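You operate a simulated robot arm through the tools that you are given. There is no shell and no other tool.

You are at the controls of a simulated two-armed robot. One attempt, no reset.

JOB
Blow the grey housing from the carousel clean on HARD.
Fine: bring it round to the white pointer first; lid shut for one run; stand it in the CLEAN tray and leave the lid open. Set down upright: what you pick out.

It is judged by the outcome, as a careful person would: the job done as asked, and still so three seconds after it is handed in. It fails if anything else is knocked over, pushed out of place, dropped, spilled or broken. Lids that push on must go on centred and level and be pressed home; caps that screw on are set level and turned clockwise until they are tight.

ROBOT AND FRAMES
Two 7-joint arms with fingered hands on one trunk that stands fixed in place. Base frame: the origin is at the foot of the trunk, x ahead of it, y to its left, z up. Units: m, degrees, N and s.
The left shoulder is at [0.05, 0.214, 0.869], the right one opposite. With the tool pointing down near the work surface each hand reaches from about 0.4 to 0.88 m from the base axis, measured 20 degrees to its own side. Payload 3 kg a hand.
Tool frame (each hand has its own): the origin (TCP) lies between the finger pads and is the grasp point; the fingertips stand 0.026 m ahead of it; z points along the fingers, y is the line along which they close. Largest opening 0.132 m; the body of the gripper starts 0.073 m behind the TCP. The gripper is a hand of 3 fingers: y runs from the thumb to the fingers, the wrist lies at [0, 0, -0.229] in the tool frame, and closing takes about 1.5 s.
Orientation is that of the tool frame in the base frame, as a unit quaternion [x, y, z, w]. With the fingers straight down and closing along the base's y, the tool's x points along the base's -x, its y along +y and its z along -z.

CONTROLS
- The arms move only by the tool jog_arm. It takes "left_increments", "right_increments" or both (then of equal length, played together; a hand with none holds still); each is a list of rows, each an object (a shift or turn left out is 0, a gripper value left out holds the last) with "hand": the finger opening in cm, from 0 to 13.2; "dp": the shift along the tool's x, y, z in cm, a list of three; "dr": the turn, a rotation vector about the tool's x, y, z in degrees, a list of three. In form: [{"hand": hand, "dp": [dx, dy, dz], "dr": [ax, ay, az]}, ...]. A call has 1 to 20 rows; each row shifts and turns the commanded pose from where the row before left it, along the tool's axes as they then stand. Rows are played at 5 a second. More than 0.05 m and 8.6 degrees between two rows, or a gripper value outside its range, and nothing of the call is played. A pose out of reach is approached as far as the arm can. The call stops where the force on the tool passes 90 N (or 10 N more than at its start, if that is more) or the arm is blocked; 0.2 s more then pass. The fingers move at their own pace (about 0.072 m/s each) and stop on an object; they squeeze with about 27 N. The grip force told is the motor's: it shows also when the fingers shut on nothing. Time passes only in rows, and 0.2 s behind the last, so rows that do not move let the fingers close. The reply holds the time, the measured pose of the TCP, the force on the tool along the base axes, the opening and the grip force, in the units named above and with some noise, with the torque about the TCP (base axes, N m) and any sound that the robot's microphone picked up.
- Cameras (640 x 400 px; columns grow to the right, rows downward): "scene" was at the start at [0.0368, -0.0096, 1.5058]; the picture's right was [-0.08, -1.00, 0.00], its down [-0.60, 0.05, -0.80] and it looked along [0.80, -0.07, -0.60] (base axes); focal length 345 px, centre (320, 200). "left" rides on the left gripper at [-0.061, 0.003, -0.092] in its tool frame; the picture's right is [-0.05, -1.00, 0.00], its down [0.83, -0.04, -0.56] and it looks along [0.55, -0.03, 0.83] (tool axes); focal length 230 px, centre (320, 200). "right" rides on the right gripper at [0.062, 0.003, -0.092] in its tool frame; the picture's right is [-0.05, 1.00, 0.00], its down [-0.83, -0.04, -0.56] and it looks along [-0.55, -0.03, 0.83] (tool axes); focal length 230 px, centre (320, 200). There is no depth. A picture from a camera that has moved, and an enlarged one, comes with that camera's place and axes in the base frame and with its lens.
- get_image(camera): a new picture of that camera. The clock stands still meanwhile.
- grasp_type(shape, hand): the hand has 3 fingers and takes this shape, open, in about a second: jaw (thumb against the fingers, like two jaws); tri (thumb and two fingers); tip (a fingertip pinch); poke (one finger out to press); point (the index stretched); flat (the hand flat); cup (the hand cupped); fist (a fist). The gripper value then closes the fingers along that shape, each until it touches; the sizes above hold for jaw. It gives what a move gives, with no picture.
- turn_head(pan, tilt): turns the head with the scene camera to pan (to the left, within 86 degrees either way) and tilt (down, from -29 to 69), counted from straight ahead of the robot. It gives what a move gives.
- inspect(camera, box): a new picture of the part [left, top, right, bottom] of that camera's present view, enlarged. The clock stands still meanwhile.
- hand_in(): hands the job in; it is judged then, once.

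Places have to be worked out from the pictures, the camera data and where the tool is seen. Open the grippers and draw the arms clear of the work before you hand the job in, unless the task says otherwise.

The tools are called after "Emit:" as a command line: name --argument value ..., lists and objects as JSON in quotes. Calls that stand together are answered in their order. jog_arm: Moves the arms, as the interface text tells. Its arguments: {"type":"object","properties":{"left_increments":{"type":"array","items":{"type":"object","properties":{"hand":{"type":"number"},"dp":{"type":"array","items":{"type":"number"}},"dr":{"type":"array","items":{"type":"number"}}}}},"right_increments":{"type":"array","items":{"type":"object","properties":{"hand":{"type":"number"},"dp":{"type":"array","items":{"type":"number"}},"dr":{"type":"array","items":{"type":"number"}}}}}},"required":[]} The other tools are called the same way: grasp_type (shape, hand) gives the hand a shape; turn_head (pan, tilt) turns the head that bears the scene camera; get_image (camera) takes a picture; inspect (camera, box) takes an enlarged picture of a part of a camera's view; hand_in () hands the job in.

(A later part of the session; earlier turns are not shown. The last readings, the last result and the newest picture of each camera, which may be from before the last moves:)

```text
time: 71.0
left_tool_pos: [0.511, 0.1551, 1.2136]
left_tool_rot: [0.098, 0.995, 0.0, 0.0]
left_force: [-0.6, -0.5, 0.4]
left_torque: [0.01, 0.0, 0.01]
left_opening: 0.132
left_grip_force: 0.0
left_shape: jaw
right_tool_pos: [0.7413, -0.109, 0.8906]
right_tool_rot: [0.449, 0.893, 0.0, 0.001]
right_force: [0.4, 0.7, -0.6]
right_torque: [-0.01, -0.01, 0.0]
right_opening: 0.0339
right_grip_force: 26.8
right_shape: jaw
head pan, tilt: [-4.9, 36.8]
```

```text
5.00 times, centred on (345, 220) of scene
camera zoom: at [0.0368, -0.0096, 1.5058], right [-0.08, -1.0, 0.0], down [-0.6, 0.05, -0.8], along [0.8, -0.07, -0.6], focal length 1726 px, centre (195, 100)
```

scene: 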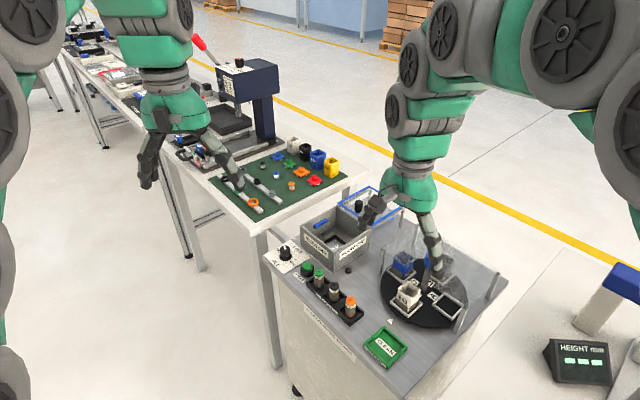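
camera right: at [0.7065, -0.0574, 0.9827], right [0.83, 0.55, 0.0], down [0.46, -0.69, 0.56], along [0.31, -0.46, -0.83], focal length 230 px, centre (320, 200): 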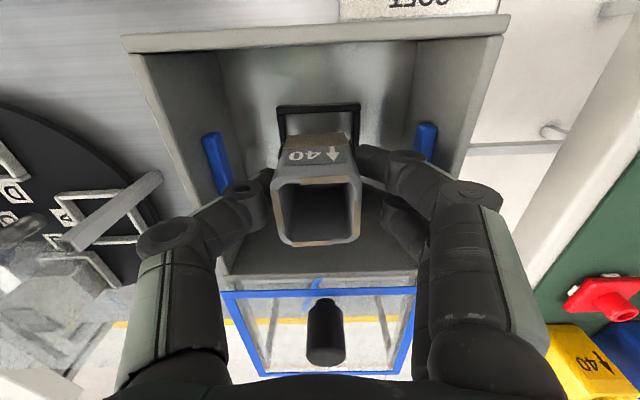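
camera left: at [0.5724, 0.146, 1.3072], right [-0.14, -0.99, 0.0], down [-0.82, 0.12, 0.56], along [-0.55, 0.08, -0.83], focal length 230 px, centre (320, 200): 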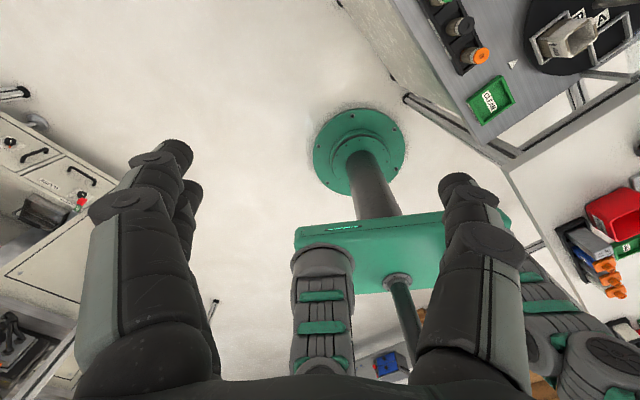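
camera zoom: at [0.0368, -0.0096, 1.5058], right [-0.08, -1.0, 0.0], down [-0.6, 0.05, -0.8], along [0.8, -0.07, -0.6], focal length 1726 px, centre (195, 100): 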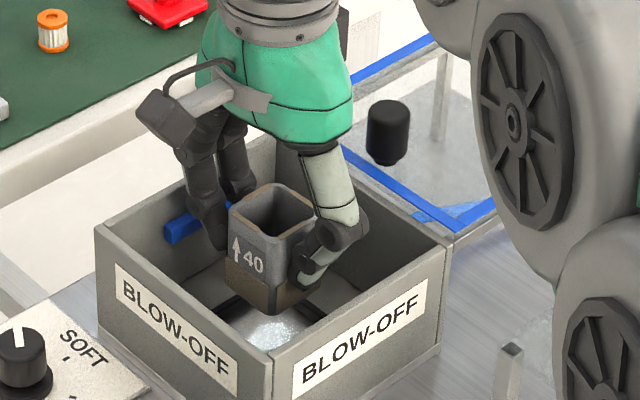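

In the close view the frame centre is about 1.5 mm further in hand +y and 1 mm in -x, with yaw aligned. I correct that and lower most of the way.

Emit:
jog_arm --right_increments '[{"dp": [-0.1, 0.15, 0]}, {"dp": [0, 0, 1]}, {"dp": [0, 0, 1]}, {"dp": [0, 0, 0.5]}, {}]'

Emit:
inspect --camera "right" --box '[230, 30, 410, 190]'

Emit:
inspect --camera "scene" --box '[300, 180, 390, 260]'

```text
time: 72.2
left_tool_pos: [0.5098, 0.1552, 1.2136]
left_tool_rot: [0.098, 0.995, 0.001, 0.0]
left_force: [-0.2, 0.0, 0.3]
left_torque: [-0.04, 0.01, -0.04]
left_opening: 0.132
left_grip_force: 0.0
left_shape: jaw
right_tool_pos: [0.7431, -0.1083, 0.8654]
right_tool_rot: [0.45, 0.893, 0.001, 0.0]
right_force: [0.0, 0.4, -1.1]
right_torque: [-0.03, 0.02, 0.0]
right_opening: 0.0341
right_grip_force: 27.3
right_shape: jaw
head pan, tilt: [-4.9, 36.8]
```

```text
2.50 times, centred on (320, 110) of right
camera zoom: at [0.7083, -0.0572, 0.9577], right [0.83, 0.55, 0.0], down [0.46, -0.69, 0.56], along [0.31, -0.46, -0.83], focal length 575 px, centre (320, 425)
```

zoom: 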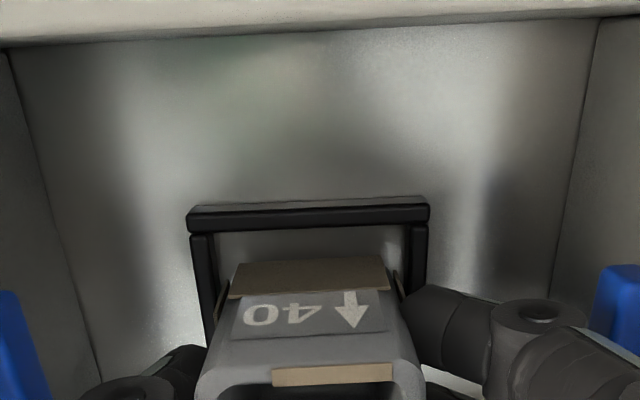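

```text
5.00 times, centred on (345, 220) of scene
camera zoom: at [0.0368, -0.0096, 1.5058], right [-0.08, -1.0, 0.0], down [-0.6, 0.05, -0.8], along [0.8, -0.07, -0.6], focal length 1726 px, centre (195, 100)
```

zoom: 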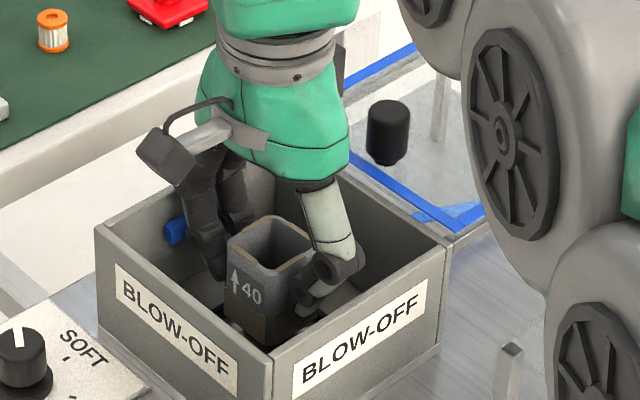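

Aligned in the frame. I lower in small steps until I feel the floor.

Emit:
jog_arm --right_increments '[{"dp": [0, 0, 0.3]}, {"dp": [0, 0, 0.2]}, {}]'

Emit:
jog_arm --right_increments '[{"dp": [0, 0, 0.2]}, {"dp": [0, 0, 0.1]}, {}]'

```text
time: 73.0
left_tool_pos: [0.5094, 0.1542, 1.2138]
left_tool_rot: [0.098, 0.995, 0.0, 0.0]
left_force: [0.7, 0.5, -0.3]
left_torque: [0.0, -0.02, -0.01]
left_opening: 0.132
left_grip_force: 0.0
left_shape: jaw
right_tool_pos: [0.7425, -0.1074, 0.8611]
right_tool_rot: [0.45, 0.893, 0.0, -0.001]
right_force: [-0.8, 0.2, 0.2]
right_torque: [-0.01, 0.02, -0.04]
right_opening: 0.0339
right_grip_force: 27.1
right_shape: jaw
head pan, tilt: [-4.9, 36.8]
```

```text
time: 73.8
left_tool_pos: [0.5103, 0.1546, 1.2135]
left_tool_rot: [0.098, 0.995, 0.001, 0.0]
left_force: [0.2, 0.0, 0.4]
left_torque: [0.01, 0.0, -0.01]
left_opening: 0.132
left_grip_force: 0.0
left_shape: jaw
right_tool_pos: [0.7433, -0.1073, 0.8587]
right_tool_rot: [0.449, 0.893, 0.0, 0.0]
right_force: [0.3, 0.8, -0.9]
right_torque: [-0.02, -0.04, 0.01]
right_opening: 0.0339
right_grip_force: 27.5
right_shape: jaw
head pan, tilt: [-4.9, 36.8]
```

Emit:
jog_arm --right_increments '[{"dp": [0, 0, 0.2]}, {"dp": [0, 0, 0.1]}, {}]'

Emit:
jog_arm --right_increments '[{"dp": [0, 0, 0.2]}, {"dp": [0, 0, 0.1]}, {}]'

Emit:
inspect --camera "right" --box '[230, 30, 410, 190]'

```text
time: 74.6
left_tool_pos: [0.5096, 0.1543, 1.2132]
left_tool_rot: [0.098, 0.995, 0.0, 0.0]
left_force: [-0.6, 0.7, -0.2]
left_torque: [0.0, 0.0, -0.02]
left_opening: 0.132
left_grip_force: 0.1
left_shape: jaw
right_tool_pos: [0.743, -0.1087, 0.8561]
right_tool_rot: [0.449, 0.893, 0.0, 0.0]
right_force: [-0.6, 0.7, 4.7]
right_torque: [0.01, -0.01, 0.01]
right_opening: 0.0341
right_grip_force: 27.2
right_shape: jaw
head pan, tilt: [-4.9, 36.8]
```

```text
time: 75.4
left_tool_pos: [0.5098, 0.1545, 1.2141]
left_tool_rot: [0.098, 0.995, 0.0, 0.0]
left_force: [0.9, 0.5, 0.8]
left_torque: [0.05, 0.04, 0.0]
left_opening: 0.1319
left_grip_force: 0.0
left_shape: jaw
right_tool_pos: [0.743, -0.1082, 0.8535]
right_tool_rot: [0.449, 0.893, 0.0, 0.001]
right_force: [-0.8, -0.2, 32.1]
right_torque: [-0.07, 0.06, 0.02]
right_opening: 0.0357
right_grip_force: 27.3
right_shape: jaw
head pan, tilt: [-4.9, 36.8]
```

```text
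2.50 times, centred on (320, 110) of right
camera zoom: at [0.7084, -0.057, 0.9449], right [0.83, 0.55, 0.0], down [0.46, -0.69, 0.56], along [0.31, -0.46, -0.83], focal length 575 px, centre (320, 425)
```

zoom: 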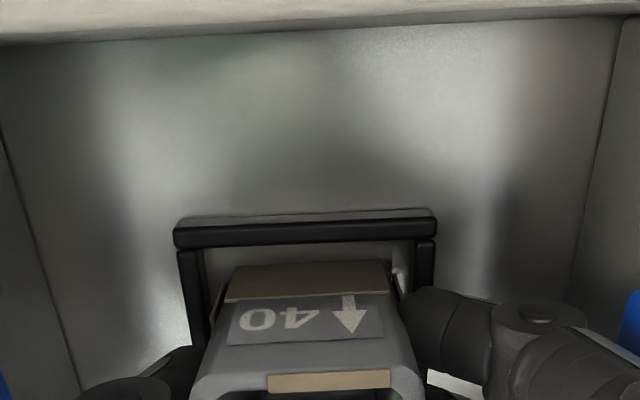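

Contact at TCP z≈0.856 and the housing is inside the frame. I relieve the press, open the fingers only enough to let go, and rise.

Emit:
jog_arm --right_increments '[{"dp": [0, 0, -0.25]}, {}, {"hand": 4.5}, {}, {"hand": 5.5}, {}, {}, {}]'

Emit:
get_image --camera "right"

Emit:
inspect --camera "scene" --box '[300, 180, 390, 260]'

```text
time: 77.2
left_tool_pos: [0.5108, 0.1549, 1.2146]
left_tool_rot: [0.098, 0.995, 0.0, 0.0]
left_force: [-0.1, 0.0, -0.3]
left_torque: [0.01, 0.0, -0.03]
left_opening: 0.1318
left_grip_force: 0.0
left_shape: jaw
right_tool_pos: [0.7428, -0.1086, 0.8546]
right_tool_rot: [0.449, 0.893, 0.0, 0.0]
right_force: [-0.6, 0.1, -0.1]
right_torque: [0.01, -0.03, 0.01]
right_opening: 0.0541
right_grip_force: 0.1
right_shape: jaw
head pan, tilt: [-4.9, 36.8]
```

```text
taken
camera right: at [0.7081, -0.0573, 0.9461], right [0.83, 0.55, 0.0], down [0.46, -0.69, 0.56], along [0.31, -0.46, -0.83], focal length 230 px, centre (320, 200)
```

right: 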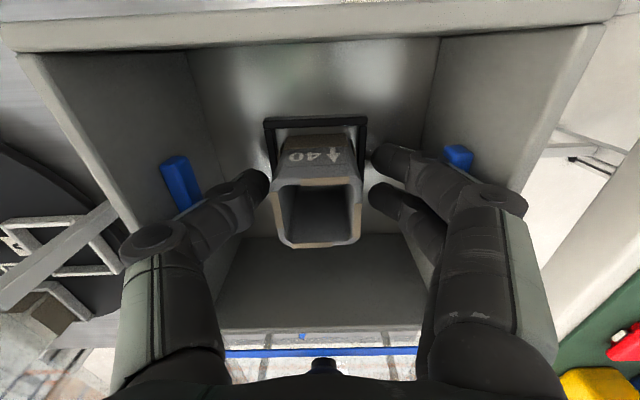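

```text
5.00 times, centred on (345, 220) of scene
camera zoom: at [0.0368, -0.0096, 1.5058], right [-0.08, -1.0, 0.0], down [-0.6, 0.05, -0.8], along [0.8, -0.07, -0.6], focal length 1726 px, centre (195, 100)
```

zoom: 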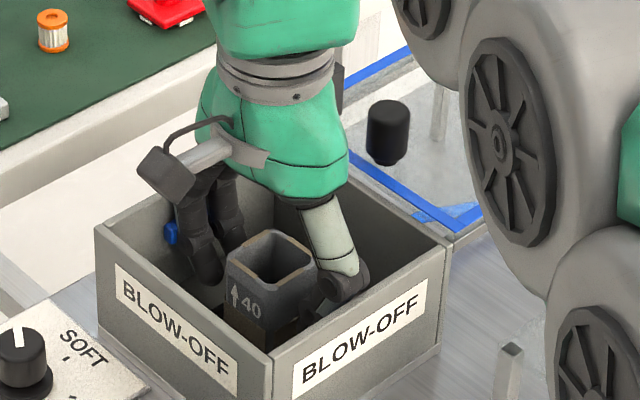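

The housing stands upright in the frame and the fingers are free. I raise the hand straight up out of the box.

Emit:
jog_arm --right_increments '[{"dp": [0, 0, -1.5]}, {"dp": [0, 0, -2.5]}, {"dp": [0, 0, -3]}, {"dp": [0, 0, -3]}, {"dp": [0, 0, -3]}, {"dp": [0, 0, -3]}, {}, {}]'

Emit:
get_image --camera "right"

Emit:
inspect --camera "scene" --box '[290, 160, 418, 260]'

```text
time: 79.0
left_tool_pos: [0.5101, 0.1553, 1.213]
left_tool_rot: [0.098, 0.995, 0.0, 0.0]
left_force: [1.0, -0.6, 0.1]
left_torque: [-0.01, -0.01, -0.02]
left_opening: 0.1318
left_grip_force: 0.0
left_shape: jaw
right_tool_pos: [0.7425, -0.1075, 1.0151]
right_tool_rot: [0.449, 0.894, 0.0, 0.0]
right_force: [-0.3, 0.3, 0.0]
right_torque: [-0.02, 0.0, 0.03]
right_opening: 0.0548
right_grip_force: 0.1
right_shape: jaw
head pan, tilt: [-4.9, 36.8]
```

```text
taken
camera right: at [0.7084, -0.0565, 1.1067], right [0.83, 0.55, 0.0], down [0.46, -0.69, 0.56], along [0.31, -0.46, -0.83], focal length 230 px, centre (320, 200)
```

right: 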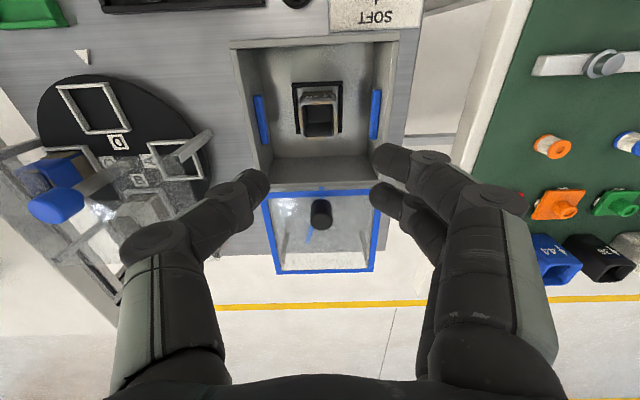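

```text
4.00 times, centred on (354, 210) of scene
camera zoom: at [0.0368, -0.0096, 1.5058], right [-0.08, -1.0, 0.0], down [-0.6, 0.05, -0.8], along [0.8, -0.07, -0.6], focal length 1381 px, centre (184, 160)
```

zoom: 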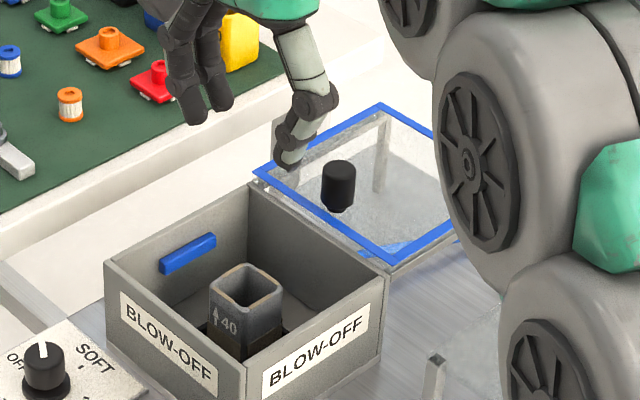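

Emit:
inspect --camera "right" --box '[230, 170, 410, 290]'

Emit:
inspect --camera "right" --box '[220, 30, 420, 190]'

Emit:
inspect --camera "scene" --box '[346, 180, 394, 230]'

```text
3.33 times, centred on (320, 230) of right
camera zoom: at [0.7084, -0.0565, 1.1067], right [0.83, 0.55, 0.0], down [0.46, -0.69, 0.56], along [0.31, -0.46, -0.83], focal length 767 px, centre (320, 100)
```

zoom: 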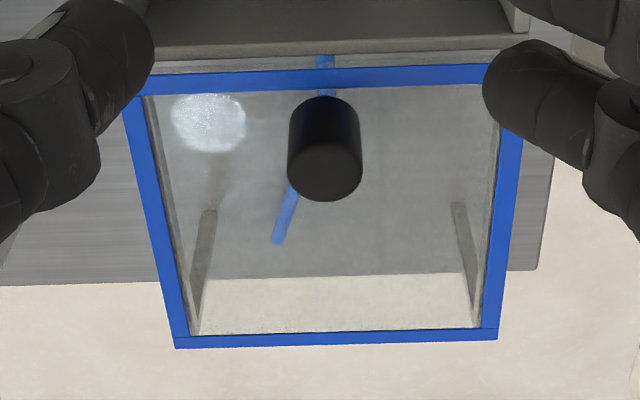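

```text
2.50 times, centred on (320, 110) of right
camera zoom: at [0.7084, -0.0565, 1.1067], right [0.83, 0.55, 0.0], down [0.46, -0.69, 0.56], along [0.31, -0.46, -0.83], focal length 575 px, centre (320, 425)
```

zoom: 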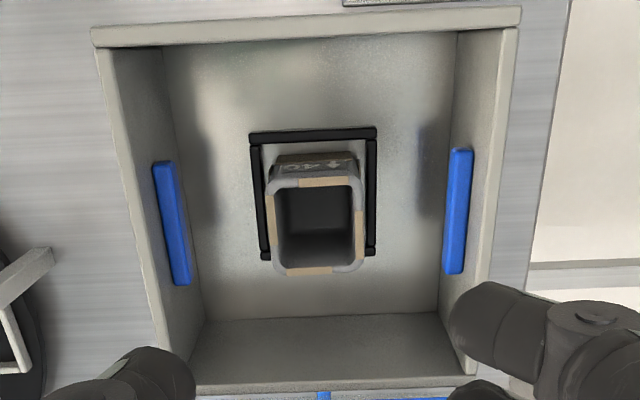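

```text
8.00 times, centred on (370, 205) of scene
camera zoom: at [0.0368, -0.0096, 1.5058], right [-0.08, -1.0, 0.0], down [-0.6, 0.05, -0.8], along [0.8, -0.07, -0.6], focal length 2762 px, centre (-80, 160)
```

zoom: 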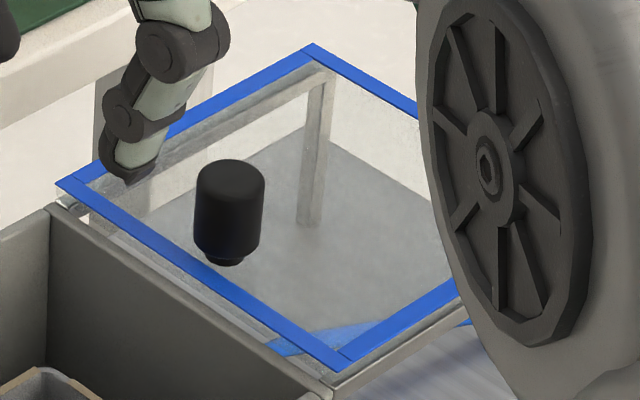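

The housing sits in the middle of the frame. The lid knob is at about (0.793, -0.182) with its top near z 0.92. I move above it with the fingers straddling along the rail-crossing direction and look before lowering.

Emit:
jog_arm --right_increments '[{"hand": 6, "dp": [-2.0, -0.1, 0]}, {"dp": [-2.5, -0.1, 0]}, {"dp": [-2.5, -0.1, 0]}, {"dp": [-2.0, -0.1, 0]}, {"dp": [0, 0, 2]}, {"dp": [0, 0, 2]}, {}, {}]'

Emit:
get_image --camera "right"

Emit:
inspect --camera "scene" --box '[310, 150, 438, 250]'

```text
time: 80.8
left_tool_pos: [0.5097, 0.1548, 1.215]
left_tool_rot: [0.098, 0.995, 0.0, 0.0]
left_force: [-0.1, 0.0, -0.6]
left_torque: [-0.02, 0.01, 0.01]
left_opening: 0.1317
left_grip_force: 0.1
left_shape: jaw
right_tool_pos: [0.7935, -0.1829, 0.9755]
right_tool_rot: [0.449, 0.894, 0.0, -0.001]
right_force: [-0.3, -0.1, -0.5]
right_torque: [0.01, 0.01, 0.0]
right_opening: 0.0595
right_grip_force: 0.1
right_shape: jaw
head pan, tilt: [-4.9, 36.8]
```

```text
taken
camera right: at [0.7587, -0.1321, 1.0661], right [0.83, 0.55, 0.0], down [0.46, -0.69, 0.56], along [0.31, -0.46, -0.83], focal length 230 px, centre (320, 200)
```

right: 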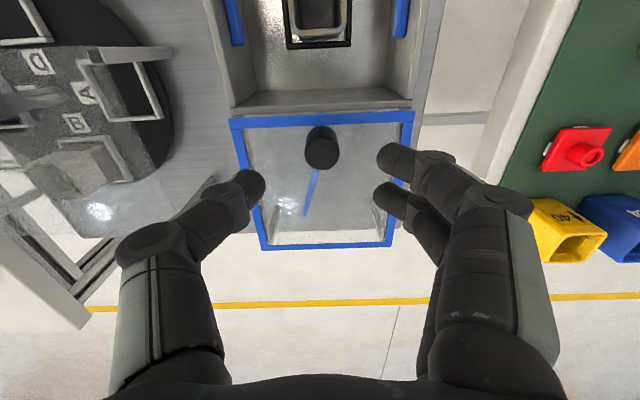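

```text
4.00 times, centred on (374, 200) of scene
camera zoom: at [0.0368, -0.0096, 1.5058], right [-0.08, -1.0, 0.0], down [-0.6, 0.05, -0.8], along [0.8, -0.07, -0.6], focal length 1381 px, centre (104, 200)
```

zoom: 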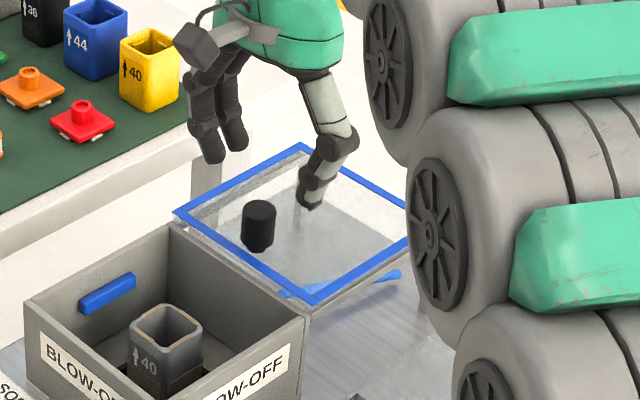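

The hand is centred over the lid knob within about 2 mm. I lower so the tips are just above the lid, then close on the knob.

Emit:
jog_arm --right_increments '[{"dp": [0.1, 0.1, 2]}, {"dp": [0, 0, 2]}, {"dp": [0, 0, 1.3]}, {}, {"hand": 1.0}, {}, {}, {}, {}, {}, {}]'

Emit:
get_image --camera "right"

Emit:
inspect --camera "scene" --box '[310, 150, 438, 250]'

```text
time: 83.2
left_tool_pos: [0.5111, 0.1547, 1.2133]
left_tool_rot: [0.098, 0.995, 0.0, 0.0]
left_force: [0.5, -0.4, 0.0]
left_torque: [-0.02, 0.0, -0.02]
left_opening: 0.132
left_grip_force: 0.1
left_shape: jaw
right_tool_pos: [0.794, -0.1818, 0.9224]
right_tool_rot: [0.449, 0.894, 0.001, 0.0]
right_force: [-3.4, -3.1, -4.9]
right_torque: [-0.06, 0.06, 0.04]
right_opening: 0.0127
right_grip_force: 27.1
right_shape: jaw
head pan, tilt: [-4.9, 36.8]
```

```text
taken
camera right: at [0.7587, -0.1306, 1.0131], right [0.83, 0.55, 0.0], down [0.46, -0.69, 0.55], along [0.31, -0.46, -0.83], focal length 230 px, centre (320, 200)
```

right: 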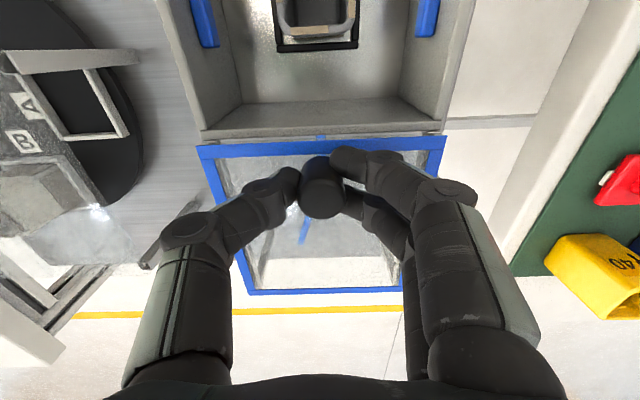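

```text
4.00 times, centred on (374, 200) of scene
camera zoom: at [0.0368, -0.0097, 1.5058], right [-0.08, -1.0, 0.0], down [-0.6, 0.05, -0.8], along [0.8, -0.07, -0.6], focal length 1381 px, centre (104, 200)
```

zoom: 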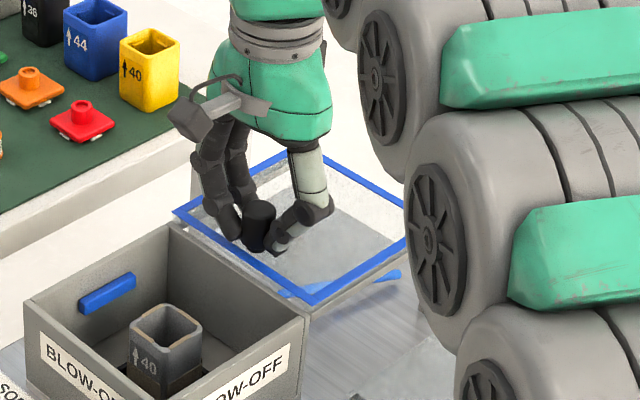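

The knob is gripped. I slide the lid 4 cm toward the box and check that it follows.

Emit:
jog_arm --right_increments '[{"dp": [0.7, 0, 0]}, {"dp": [1.1, 0, 0]}, {"dp": [1.1, 0, 0]}, {"dp": [1.1, 0, 0]}, {}]'

Emit:
inspect --camera "scene" --box '[310, 150, 438, 250]'

```text
time: 84.4
left_tool_pos: [0.5095, 0.1548, 1.2142]
left_tool_rot: [0.098, 0.995, 0.0, 0.0]
left_force: [0.0, 0.2, 0.6]
left_torque: [0.0, -0.01, 0.0]
left_opening: 0.1319
left_grip_force: 0.1
left_shape: jaw
right_tool_pos: [0.7689, -0.149, 0.9205]
right_tool_rot: [0.449, 0.893, -0.001, 0.001]
right_force: [-4.1, -2.0, -3.4]
right_torque: [-0.03, 0.08, 0.02]
right_opening: 0.0128
right_grip_force: 27.3
right_shape: jaw
head pan, tilt: [-4.9, 36.8]
```

```text
4.00 times, centred on (374, 200) of scene
camera zoom: at [0.0368, -0.0096, 1.5058], right [-0.08, -1.0, 0.0], down [-0.6, 0.05, -0.8], along [0.8, -0.07, -0.6], focal length 1381 px, centre (104, 200)
```

zoom: 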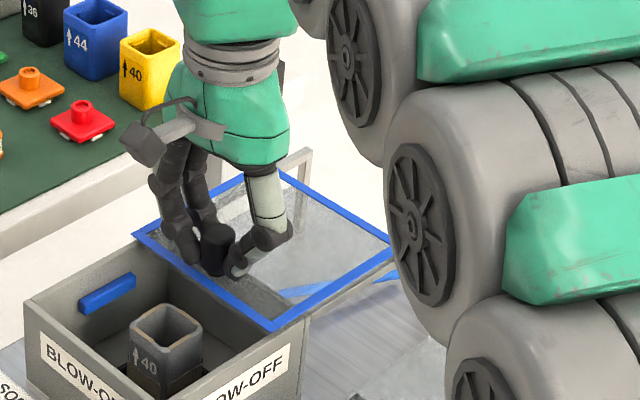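

The lid slides smoothly on its rails. I continue toward fully shut.

Emit:
jog_arm --right_increments '[{"dp": [1.2, 0, 0]}, {"dp": [1.2, 0, 0]}, {"dp": [1.2, 0, 0]}, {"dp": [1.2, 0, 0]}, {"dp": [1.2, 0, 0]}, {"dp": [1.2, 0, 0]}, {"dp": [0.8, 0, 0]}, {}]'

Emit:
inspect --camera "scene" --box '[290, 170, 418, 270]'

Emit:
get_image --camera "right"

```text
time: 86.2
left_tool_pos: [0.5109, 0.1551, 1.2142]
left_tool_rot: [0.098, 0.995, 0.0, 0.0]
left_force: [-0.6, 0.1, -0.7]
left_torque: [0.0, -0.01, -0.01]
left_opening: 0.1318
left_grip_force: 0.1
left_shape: jaw
right_tool_pos: [0.7218, -0.0842, 0.9219]
right_tool_rot: [0.45, 0.893, 0.0, 0.001]
right_force: [2.5, 1.6, -4.7]
right_torque: [0.07, -0.06, 0.01]
right_opening: 0.0124
right_grip_force: 27.3
right_shape: jaw
head pan, tilt: [-4.9, 36.8]
```

```text
4.00 times, centred on (354, 220) of scene
camera zoom: at [0.0369, -0.0096, 1.5058], right [-0.08, -1.0, 0.0], down [-0.6, 0.05, -0.8], along [0.8, -0.07, -0.6], focal length 1381 px, centre (184, 120)
```

zoom: 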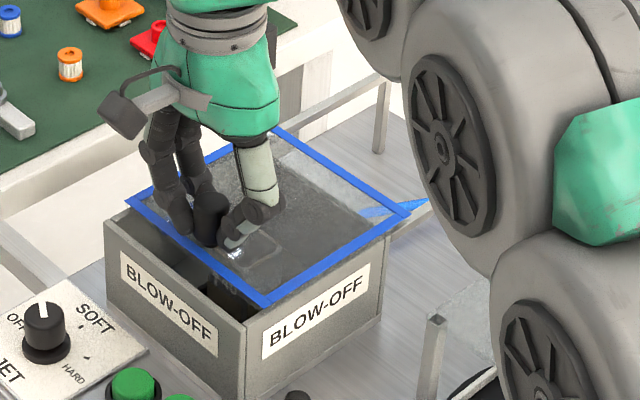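

```text
taken
camera right: at [0.6873, -0.034, 1.0132], right [0.83, 0.55, 0.0], down [0.46, -0.69, 0.56], along [0.31, -0.46, -0.83], focal length 230 px, centre (320, 200)
```

right: 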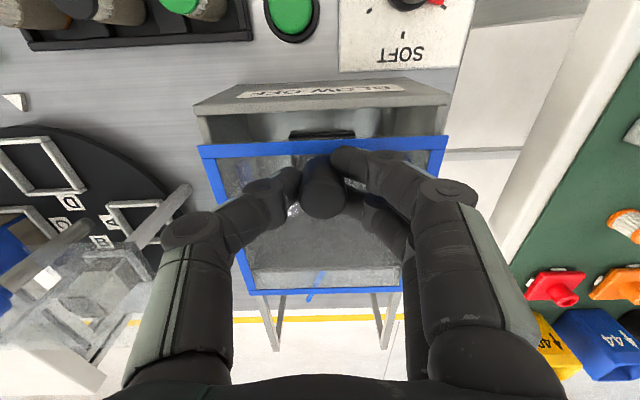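

About 2 cm remain. I push on in small steps and watch for the stop.

Emit:
jog_arm --right_increments '[{"dp": [0.6, 0, 0]}, {"dp": [0.6, 0, 0]}, {}]'

Emit:
jog_arm --right_increments '[{"dp": [0.3, 0, 0]}, {"dp": [0.3, 0, 0]}, {}]'

Emit:
inspect --camera "scene" --box '[290, 170, 418, 270]'

Emit:
get_image --camera "right"

```text
time: 87.0
left_tool_pos: [0.5111, 0.1535, 1.2147]
left_tool_rot: [0.097, 0.995, 0.0, 0.0]
left_force: [0.1, -0.8, -0.3]
left_torque: [0.02, 0.0, -0.01]
left_opening: 0.1319
left_grip_force: 0.1
left_shape: jaw
right_tool_pos: [0.7154, -0.0738, 0.9222]
right_tool_rot: [0.45, 0.893, 0.0, 0.0]
right_force: [1.2, 2.1, -0.9]
right_torque: [0.08, -0.09, -0.02]
right_opening: 0.0123
right_grip_force: 26.4
right_shape: jaw
head pan, tilt: [-4.9, 36.8]
```

```text
time: 87.8
left_tool_pos: [0.5118, 0.155, 1.2129]
left_tool_rot: [0.097, 0.995, 0.0, 0.0]
left_force: [0.7, -0.1, -0.4]
left_torque: [0.01, -0.02, 0.03]
left_opening: 0.1319
left_grip_force: 0.1
left_shape: jaw
right_tool_pos: [0.7102, -0.0696, 0.9218]
right_tool_rot: [0.449, 0.894, 0.0, 0.001]
right_force: [2.6, 0.9, 0.5]
right_torque: [0.02, -0.04, 0.05]
right_opening: 0.0124
right_grip_force: 26.6
right_shape: jaw
head pan, tilt: [-4.9, 36.8]
```

```text
4.00 times, centred on (354, 220) of scene
camera zoom: at [0.0368, -0.0096, 1.5058], right [-0.08, -1.0, 0.0], down [-0.6, 0.05, -0.8], along [0.8, -0.07, -0.6], focal length 1381 px, centre (184, 120)
```

zoom: 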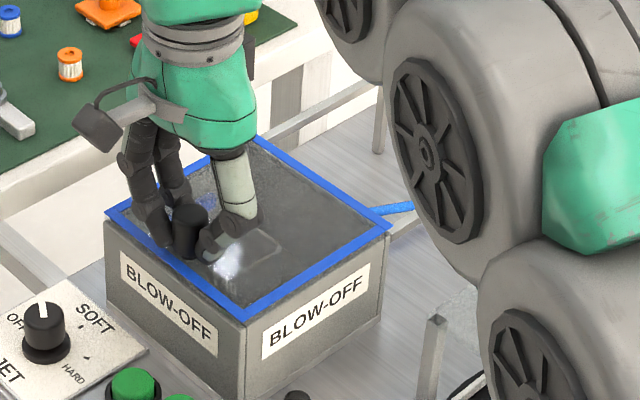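

```text
taken
camera right: at [0.6767, -0.0191, 1.013], right [0.83, 0.55, 0.0], down [0.46, -0.69, 0.55], along [0.31, -0.46, -0.83], focal length 230 px, centre (320, 200)
```

right: 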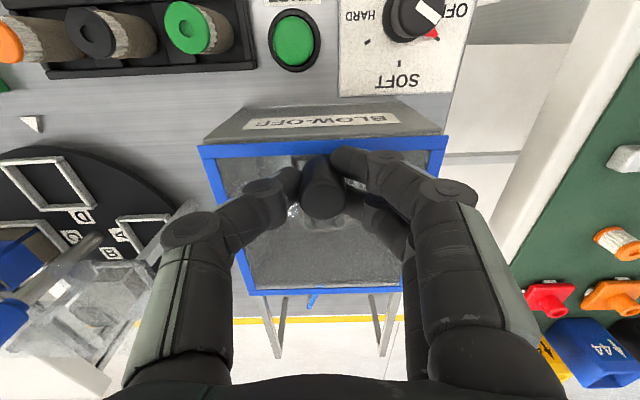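

Nearly flush at the front edge. A few more small pushes until it meets its stop.

Emit:
jog_arm --right_increments '[{"dp": [0.3, 0, 0]}, {"dp": [0.2, 0, 0]}, {}]'

Emit:
inspect --camera "scene" --box '[300, 190, 396, 265]'

Emit:
inspect --camera "right" --box '[180, 90, 470, 300]'

```text
time: 88.6
left_tool_pos: [0.5112, 0.1545, 1.214]
left_tool_rot: [0.098, 0.995, 0.0, 0.0]
left_force: [0.8, 0.0, -1.0]
left_torque: [0.02, -0.02, -0.01]
left_opening: 0.1317
left_grip_force: 0.1
left_shape: jaw
right_tool_pos: [0.7097, -0.0687, 0.9222]
right_tool_rot: [0.45, 0.893, -0.001, 0.0]
right_force: [18.2, -16.1, -4.5]
right_torque: [-0.25, -0.35, -0.11]
right_opening: 0.0121
right_grip_force: 26.9
right_shape: jaw
head pan, tilt: [-4.9, 36.8]
```

```text
5.33 times, centred on (348, 228) of scene
camera zoom: at [0.0371, -0.0099, 1.5058], right [-0.09, -1.0, 0.0], down [-0.6, 0.05, -0.8], along [0.8, -0.07, -0.6], focal length 1841 px, centre (171, 53)
```

zoom: 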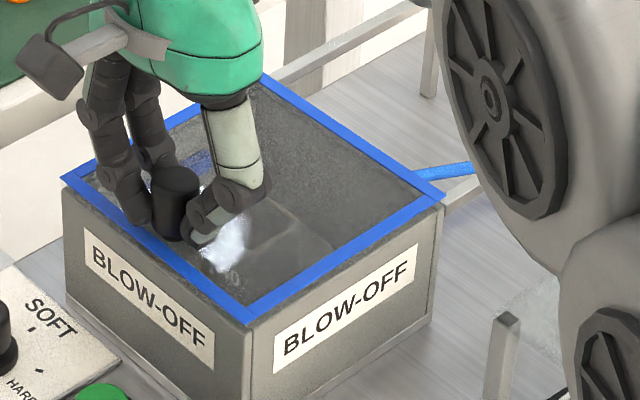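

```text
1.90 times, centred on (325, 195) of right
camera zoom: at [0.6746, -0.0173, 1.0131], right [0.83, 0.55, 0.0], down [0.46, -0.69, 0.56], along [0.31, -0.46, -0.83], focal length 438 px, centre (310, 210)
```

zoom: 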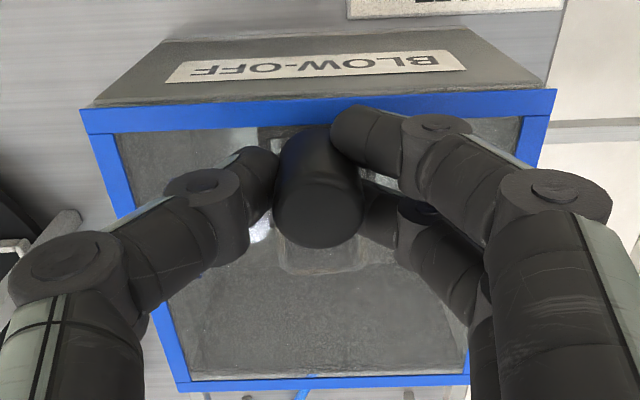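

The lid met its stop (24 N) and is flush all round, so it is shut. I ease off, release and raise the hand clear.

Emit:
jog_arm --right_increments '[{"dp": [-0.15, 0, 0]}, {"hand": 6}, {}, {}, {}, {"dp": [0, 0, -2]}, {"dp": [0, 0, -3]}, {"dp": [0, 0, -4]}, {"dp": [0, 0, -4]}, {"dp": [0, -4, 0]}, {"dp": [0, -4, 0]}, {"dp": [0, -4, 0]}, {"dp": [-2, -4, 0]}, {"dp": [-3, -4, 0]}, {"dp": [-3, -3, 0]}, {"dp": [-3, 0, 0]}, {}]'

Emit:
get_image --camera "scene"

Emit:
inspect --camera "scene" --box '[260, 180, 420, 300]'

```text
time: 92.2
left_tool_pos: [0.5106, 0.1544, 1.2134]
left_tool_rot: [0.097, 0.995, 0.0, -0.001]
left_force: [-0.8, -0.3, -0.2]
left_torque: [0.01, 0.0, 0.0]
left_opening: 0.1318
left_grip_force: 0.1
left_shape: jaw
right_tool_pos: [0.5896, -0.294, 1.0518]
right_tool_rot: [0.45, 0.893, 0.001, 0.0]
right_force: [-0.8, 0.3, 0.6]
right_torque: [-0.01, 0.0, 0.02]
right_opening: 0.0594
right_grip_force: 0.0
right_shape: jaw
head pan, tilt: [-4.9, 36.8]
```

```text
taken
```

scene: 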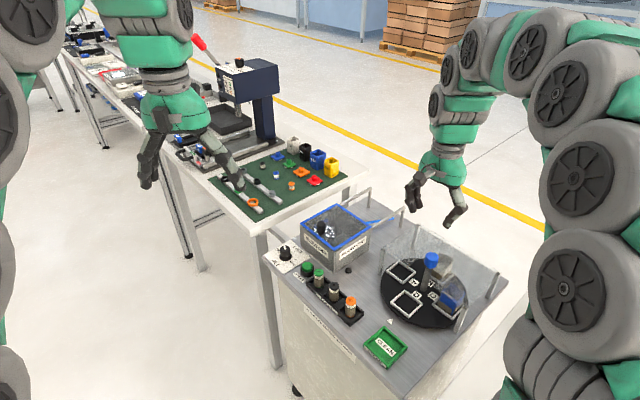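

```text
3.33 times, centred on (340, 240) of scene
camera zoom: at [0.0368, -0.0096, 1.5058], right [-0.08, -1.0, 0.0], down [-0.6, 0.05, -0.8], along [0.8, -0.07, -0.6], focal length 1151 px, centre (253, 67)
```

zoom: 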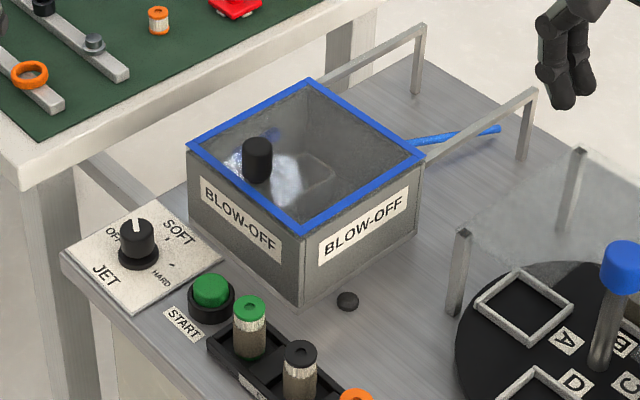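

Lid is shut. Next the left hand sets the JET knob: I judge it at about (0.704, 0.028), its top near z 0.85, the white mark on OFF, and HARD about 120° clockwise. I bring the left hand above it.

Emit:
jog_arm --left_increments '[{"hand": 6, "dp": [-3.57, -1.45, 2.0]}, {"dp": [-3.57, -1.45, 2.0]}, {"dp": [-3.57, -1.45, 2.0]}, {"dp": [-3.57, -1.45, 2.0]}, {"dp": [-3.57, -1.45, 2.0]}, {"dp": [-3.57, -1.45, 2.0]}, {"dr": [0, 0, -7]}, {"dr": [0, 0, -7]}, {"dr": [0, 0, -7]}, {"dr": [0, 0, -7]}, {"dp": [0, 0, 4]}, {"dp": [0, 0, 4]}, {}, {}]'

Emit:
get_image --camera "left"

Emit:
inspect --camera "scene" --box '[240, 150, 400, 290]'

```text
time: 95.2
left_tool_pos: [0.7031, 0.0288, 1.0143]
left_tool_rot: [-0.146, 0.989, 0.001, 0.0]
left_force: [0.4, -0.2, 0.4]
left_torque: [0.02, 0.01, 0.03]
left_opening: 0.0604
left_grip_force: 0.1
left_shape: jaw
right_tool_pos: [0.5893, -0.2932, 1.052]
right_tool_rot: [0.45, 0.893, 0.0, 0.0]
right_force: [-0.7, 0.0, -0.3]
right_torque: [0.02, 0.01, 0.01]
right_opening: 0.0598
right_grip_force: 0.0
right_shape: jaw
head pan, tilt: [-4.9, 36.8]
```

```text
taken
camera left: at [0.7614, 0.0491, 1.1074], right [0.34, -0.94, 0.0], down [-0.78, -0.28, 0.56], along [-0.52, -0.19, -0.83], focal length 230 px, centre (320, 200)
```

left: 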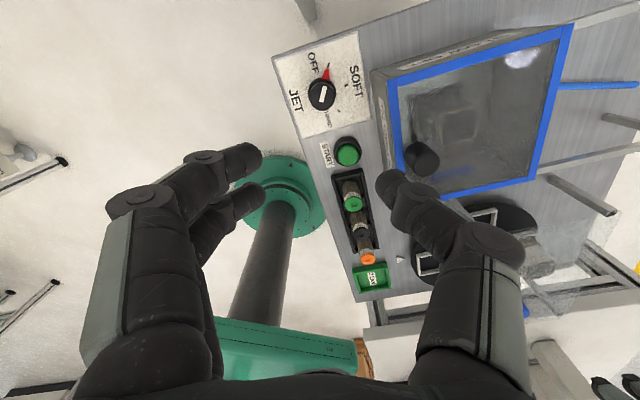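

```text
2.86 times, centred on (320, 220) of scene
camera zoom: at [0.0368, -0.0096, 1.5058], right [-0.08, -1.0, 0.0], down [-0.6, 0.05, -0.8], along [0.8, -0.07, -0.6], focal length 986 px, centre (320, 143)
```

zoom: 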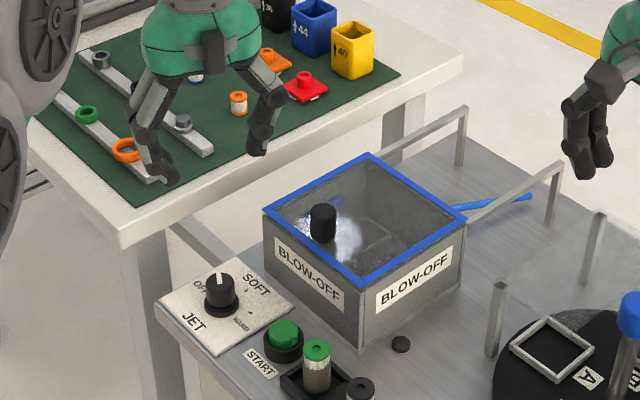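

Emit:
inspect --camera "left" --box '[270, 30, 390, 150]'

Emit:
inspect --camera "left" --box '[300, 110, 400, 300]'

```text
3.33 times, centred on (330, 90) of left
camera zoom: at [0.7614, 0.0491, 1.1074], right [0.34, -0.94, 0.0], down [-0.78, -0.28, 0.56], along [-0.52, -0.19, -0.83], focal length 767 px, centre (287, 567)
```

zoom: 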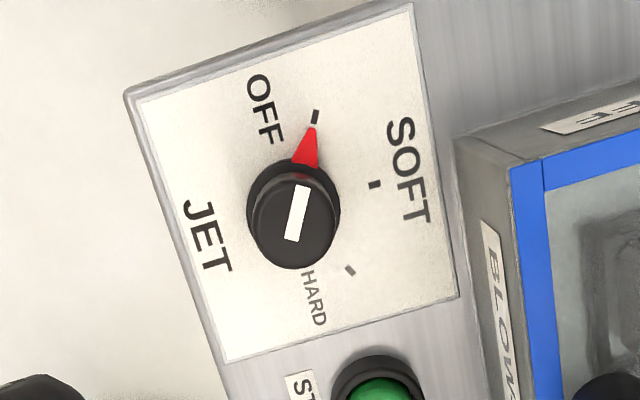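

```text
2.11 times, centred on (350, 205) of left
camera zoom: at [0.7614, 0.0491, 1.1074], right [0.34, -0.94, 0.0], down [-0.78, -0.28, 0.56], along [-0.52, -0.19, -0.83], focal length 484 px, centre (257, 190)
```

zoom: 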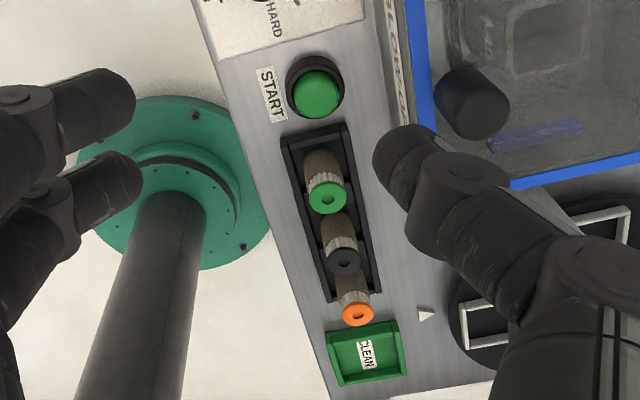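

The knob's red pointer is at OFF, with SOFT and HARD 60° and 120° clockwise. From the three ticks I put its axis at about (0.720, 0.031), so I shift there and go lower for a second look.

Emit:
jog_arm --left_increments '[{"dp": [-1.7, -0.3, 0]}, {"dp": [0, 0, 2.5]}, {"dp": [0, 0, 2.5]}, {"dp": [0, 0, 2.5]}, {}, {}]'

Emit:
get_image --camera "left"

Emit:
inspect --camera "left" --box '[220, 40, 420, 200]'

Emit:
inspect --camera "scene" --box '[250, 190, 346, 270]'

```text
time: 96.6
left_tool_pos: [0.7209, 0.031, 0.938]
left_tool_rot: [-0.147, 0.989, 0.0, 0.0]
left_force: [-0.1, 0.2, 0.7]
left_torque: [0.0, 0.0, 0.06]
left_opening: 0.0603
left_grip_force: 0.1
left_shape: jaw
right_tool_pos: [0.5902, -0.2936, 1.0519]
right_tool_rot: [0.45, 0.893, 0.001, -0.001]
right_force: [-0.8, 0.0, 0.4]
right_torque: [0.03, -0.02, 0.02]
right_opening: 0.0598
right_grip_force: 0.1
right_shape: jaw
head pan, tilt: [-4.9, 36.8]
```

```text
taken
camera left: at [0.7794, 0.0508, 1.0325], right [0.34, -0.94, 0.0], down [-0.78, -0.28, 0.56], along [-0.52, -0.19, -0.83], focal length 230 px, centre (320, 200)
```

left: 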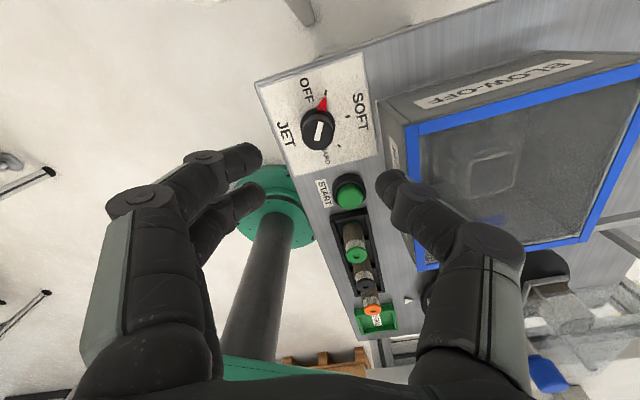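

```text
2.50 times, centred on (320, 120) of left
camera zoom: at [0.7794, 0.0508, 1.0325], right [0.34, -0.94, 0.0], down [-0.78, -0.28, 0.56], along [-0.52, -0.19, -0.83], focal length 575 px, centre (320, 400)
```

zoom: 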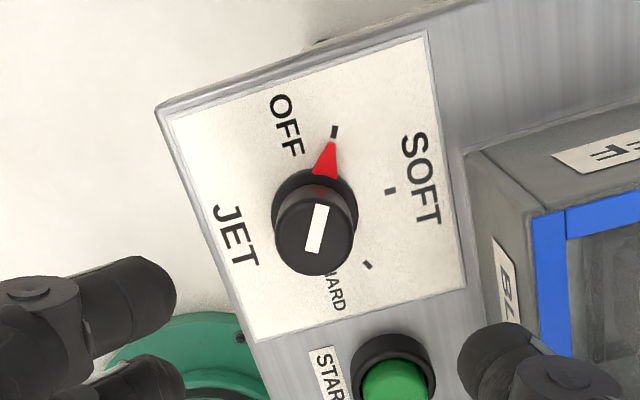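

```text
5.00 times, centred on (298, 230) of scene
camera zoom: at [0.0368, -0.0096, 1.5058], right [-0.08, -1.0, 0.0], down [-0.6, 0.05, -0.8], along [0.8, -0.07, -0.6], focal length 1726 px, centre (430, 50)
```

zoom: 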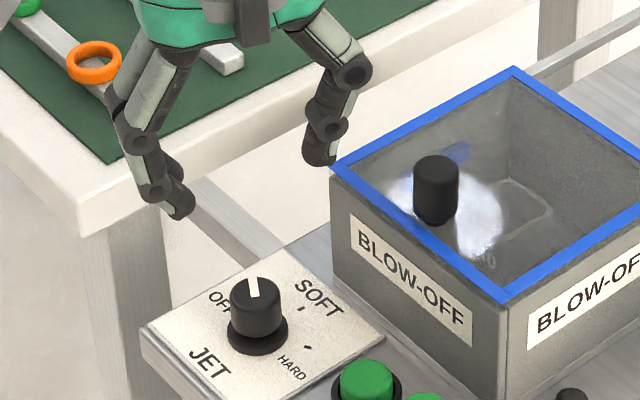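

Two views give the plate at z 0.80, the knob top near 0.83, and the axis 2.8 mm / 1.2 mm from my tool axis. I correct that and lower to grip height (tips just above the skirt), then check before closing.

Emit:
jog_arm --left_increments '[{"hand": 5.5, "dp": [0.28, 0.12, 0]}, {"dp": [0, 0, 2]}, {"dp": [0, 0, 2]}, {"dp": [0, 0, 2]}, {"dp": [0, 0, 2]}, {"dp": [0, 0, 1]}, {}, {}]'

Emit:
inspect --camera "left" --box '[200, 50, 440, 250]'

Emit:
inspect --camera "scene" --box '[250, 190, 346, 270]'

```text
time: 98.4
left_tool_pos: [0.7179, 0.0306, 0.847]
left_tool_rot: [-0.147, 0.989, 0.0, -0.001]
left_force: [-10.9, 25.9, -9.0]
left_torque: [-0.4, -0.15, -0.04]
left_opening: 0.0436
left_grip_force: 0.2
left_shape: jaw
right_tool_pos: [0.5904, -0.2922, 1.0525]
right_tool_rot: [0.45, 0.893, 0.001, 0.0]
right_force: [-0.5, 0.1, -0.3]
right_torque: [-0.03, -0.01, 0.03]
right_opening: 0.0598
right_grip_force: 0.1
right_shape: jaw
head pan, tilt: [-4.9, 36.8]
```

```text
2.00 times, centred on (320, 150) of left
camera zoom: at [0.7765, 0.0531, 0.9405], right [0.34, -0.94, 0.0], down [-0.78, -0.28, 0.56], along [-0.52, -0.19, -0.83], focal length 460 px, centre (320, 300)
```

zoom: 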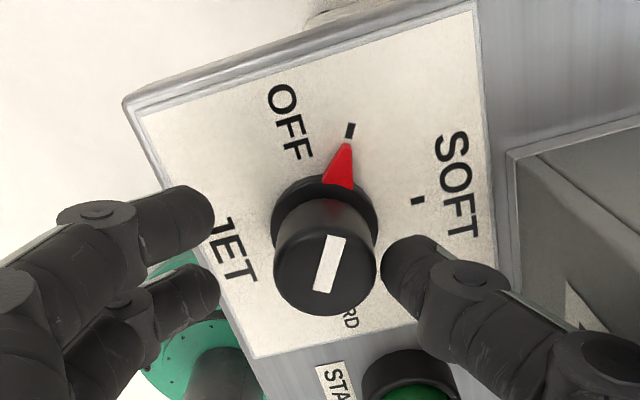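

```text
5.00 times, centred on (298, 230) of scene
camera zoom: at [0.0368, -0.0092, 1.5058], right [-0.08, -1.0, 0.0], down [-0.6, 0.05, -0.8], along [0.8, -0.07, -0.6], focal length 1726 px, centre (430, 50)
```

zoom: 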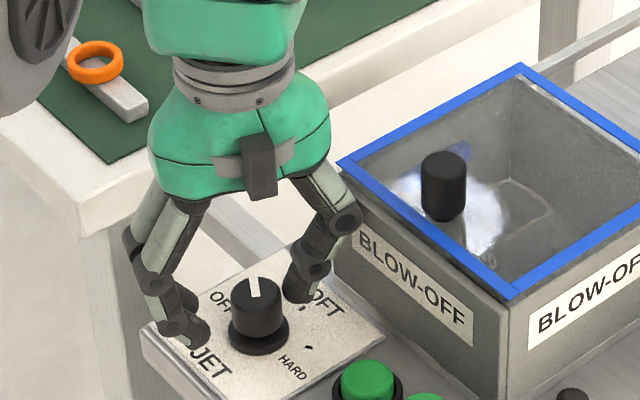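

The left tool reads 26 N sideways and the thumb is deflected: its knuckle is touching the box wall. I draw the fingers in at once to relieve it, then rise.

Emit:
jog_arm --left_increments '[{"hand": 3.6}, {}, {"dp": [0, 0, -1]}, {"dp": [0, 0, -2]}, {"dp": [0, 0, -2]}, {"dp": [0, 0, -2]}, {}]'

Emit:
inspect --camera "scene" --box '[250, 180, 410, 290]'

Emit:
get_image --camera "left"

```text
time: 100.0
left_tool_pos: [0.7177, 0.03, 0.9191]
left_tool_rot: [-0.146, 0.989, 0.001, 0.0]
left_force: [0.1, 0.1, -0.6]
left_torque: [0.04, 0.03, 0.0]
left_opening: 0.036
left_grip_force: 0.1
left_shape: jaw
right_tool_pos: [0.5881, -0.2936, 1.0523]
right_tool_rot: [0.449, 0.893, 0.001, 0.0]
right_force: [0.3, -0.1, 0.6]
right_torque: [0.02, -0.01, 0.0]
right_opening: 0.0595
right_grip_force: 0.0
right_shape: jaw
head pan, tilt: [-4.9, 36.8]
```

```text
3.64 times, centred on (330, 235) of scene
camera zoom: at [0.0368, -0.0096, 1.5058], right [-0.08, -1.0, 0.0], down [-0.6, 0.05, -0.8], along [0.8, -0.07, -0.6], focal length 1255 px, centre (284, 73)
```

zoom: 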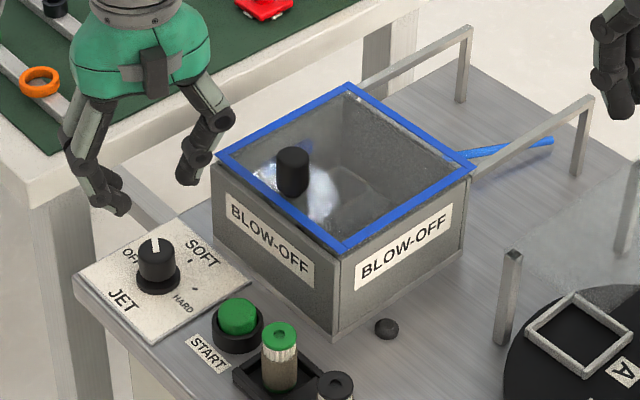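

```text
taken
camera left: at [0.7764, 0.0511, 1.0121], right [0.34, -0.94, 0.0], down [-0.78, -0.28, 0.56], along [-0.52, -0.19, -0.83], focal length 230 px, centre (320, 200)
```

left: 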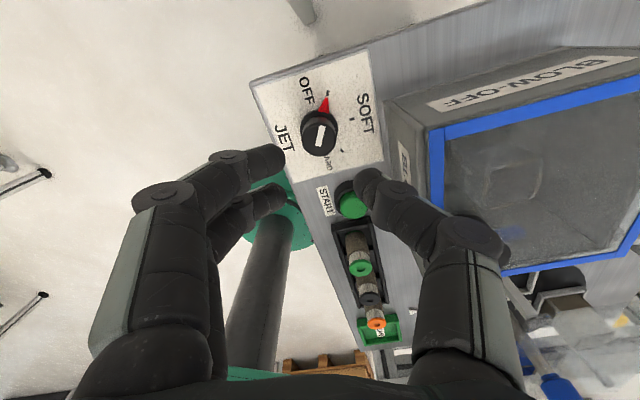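

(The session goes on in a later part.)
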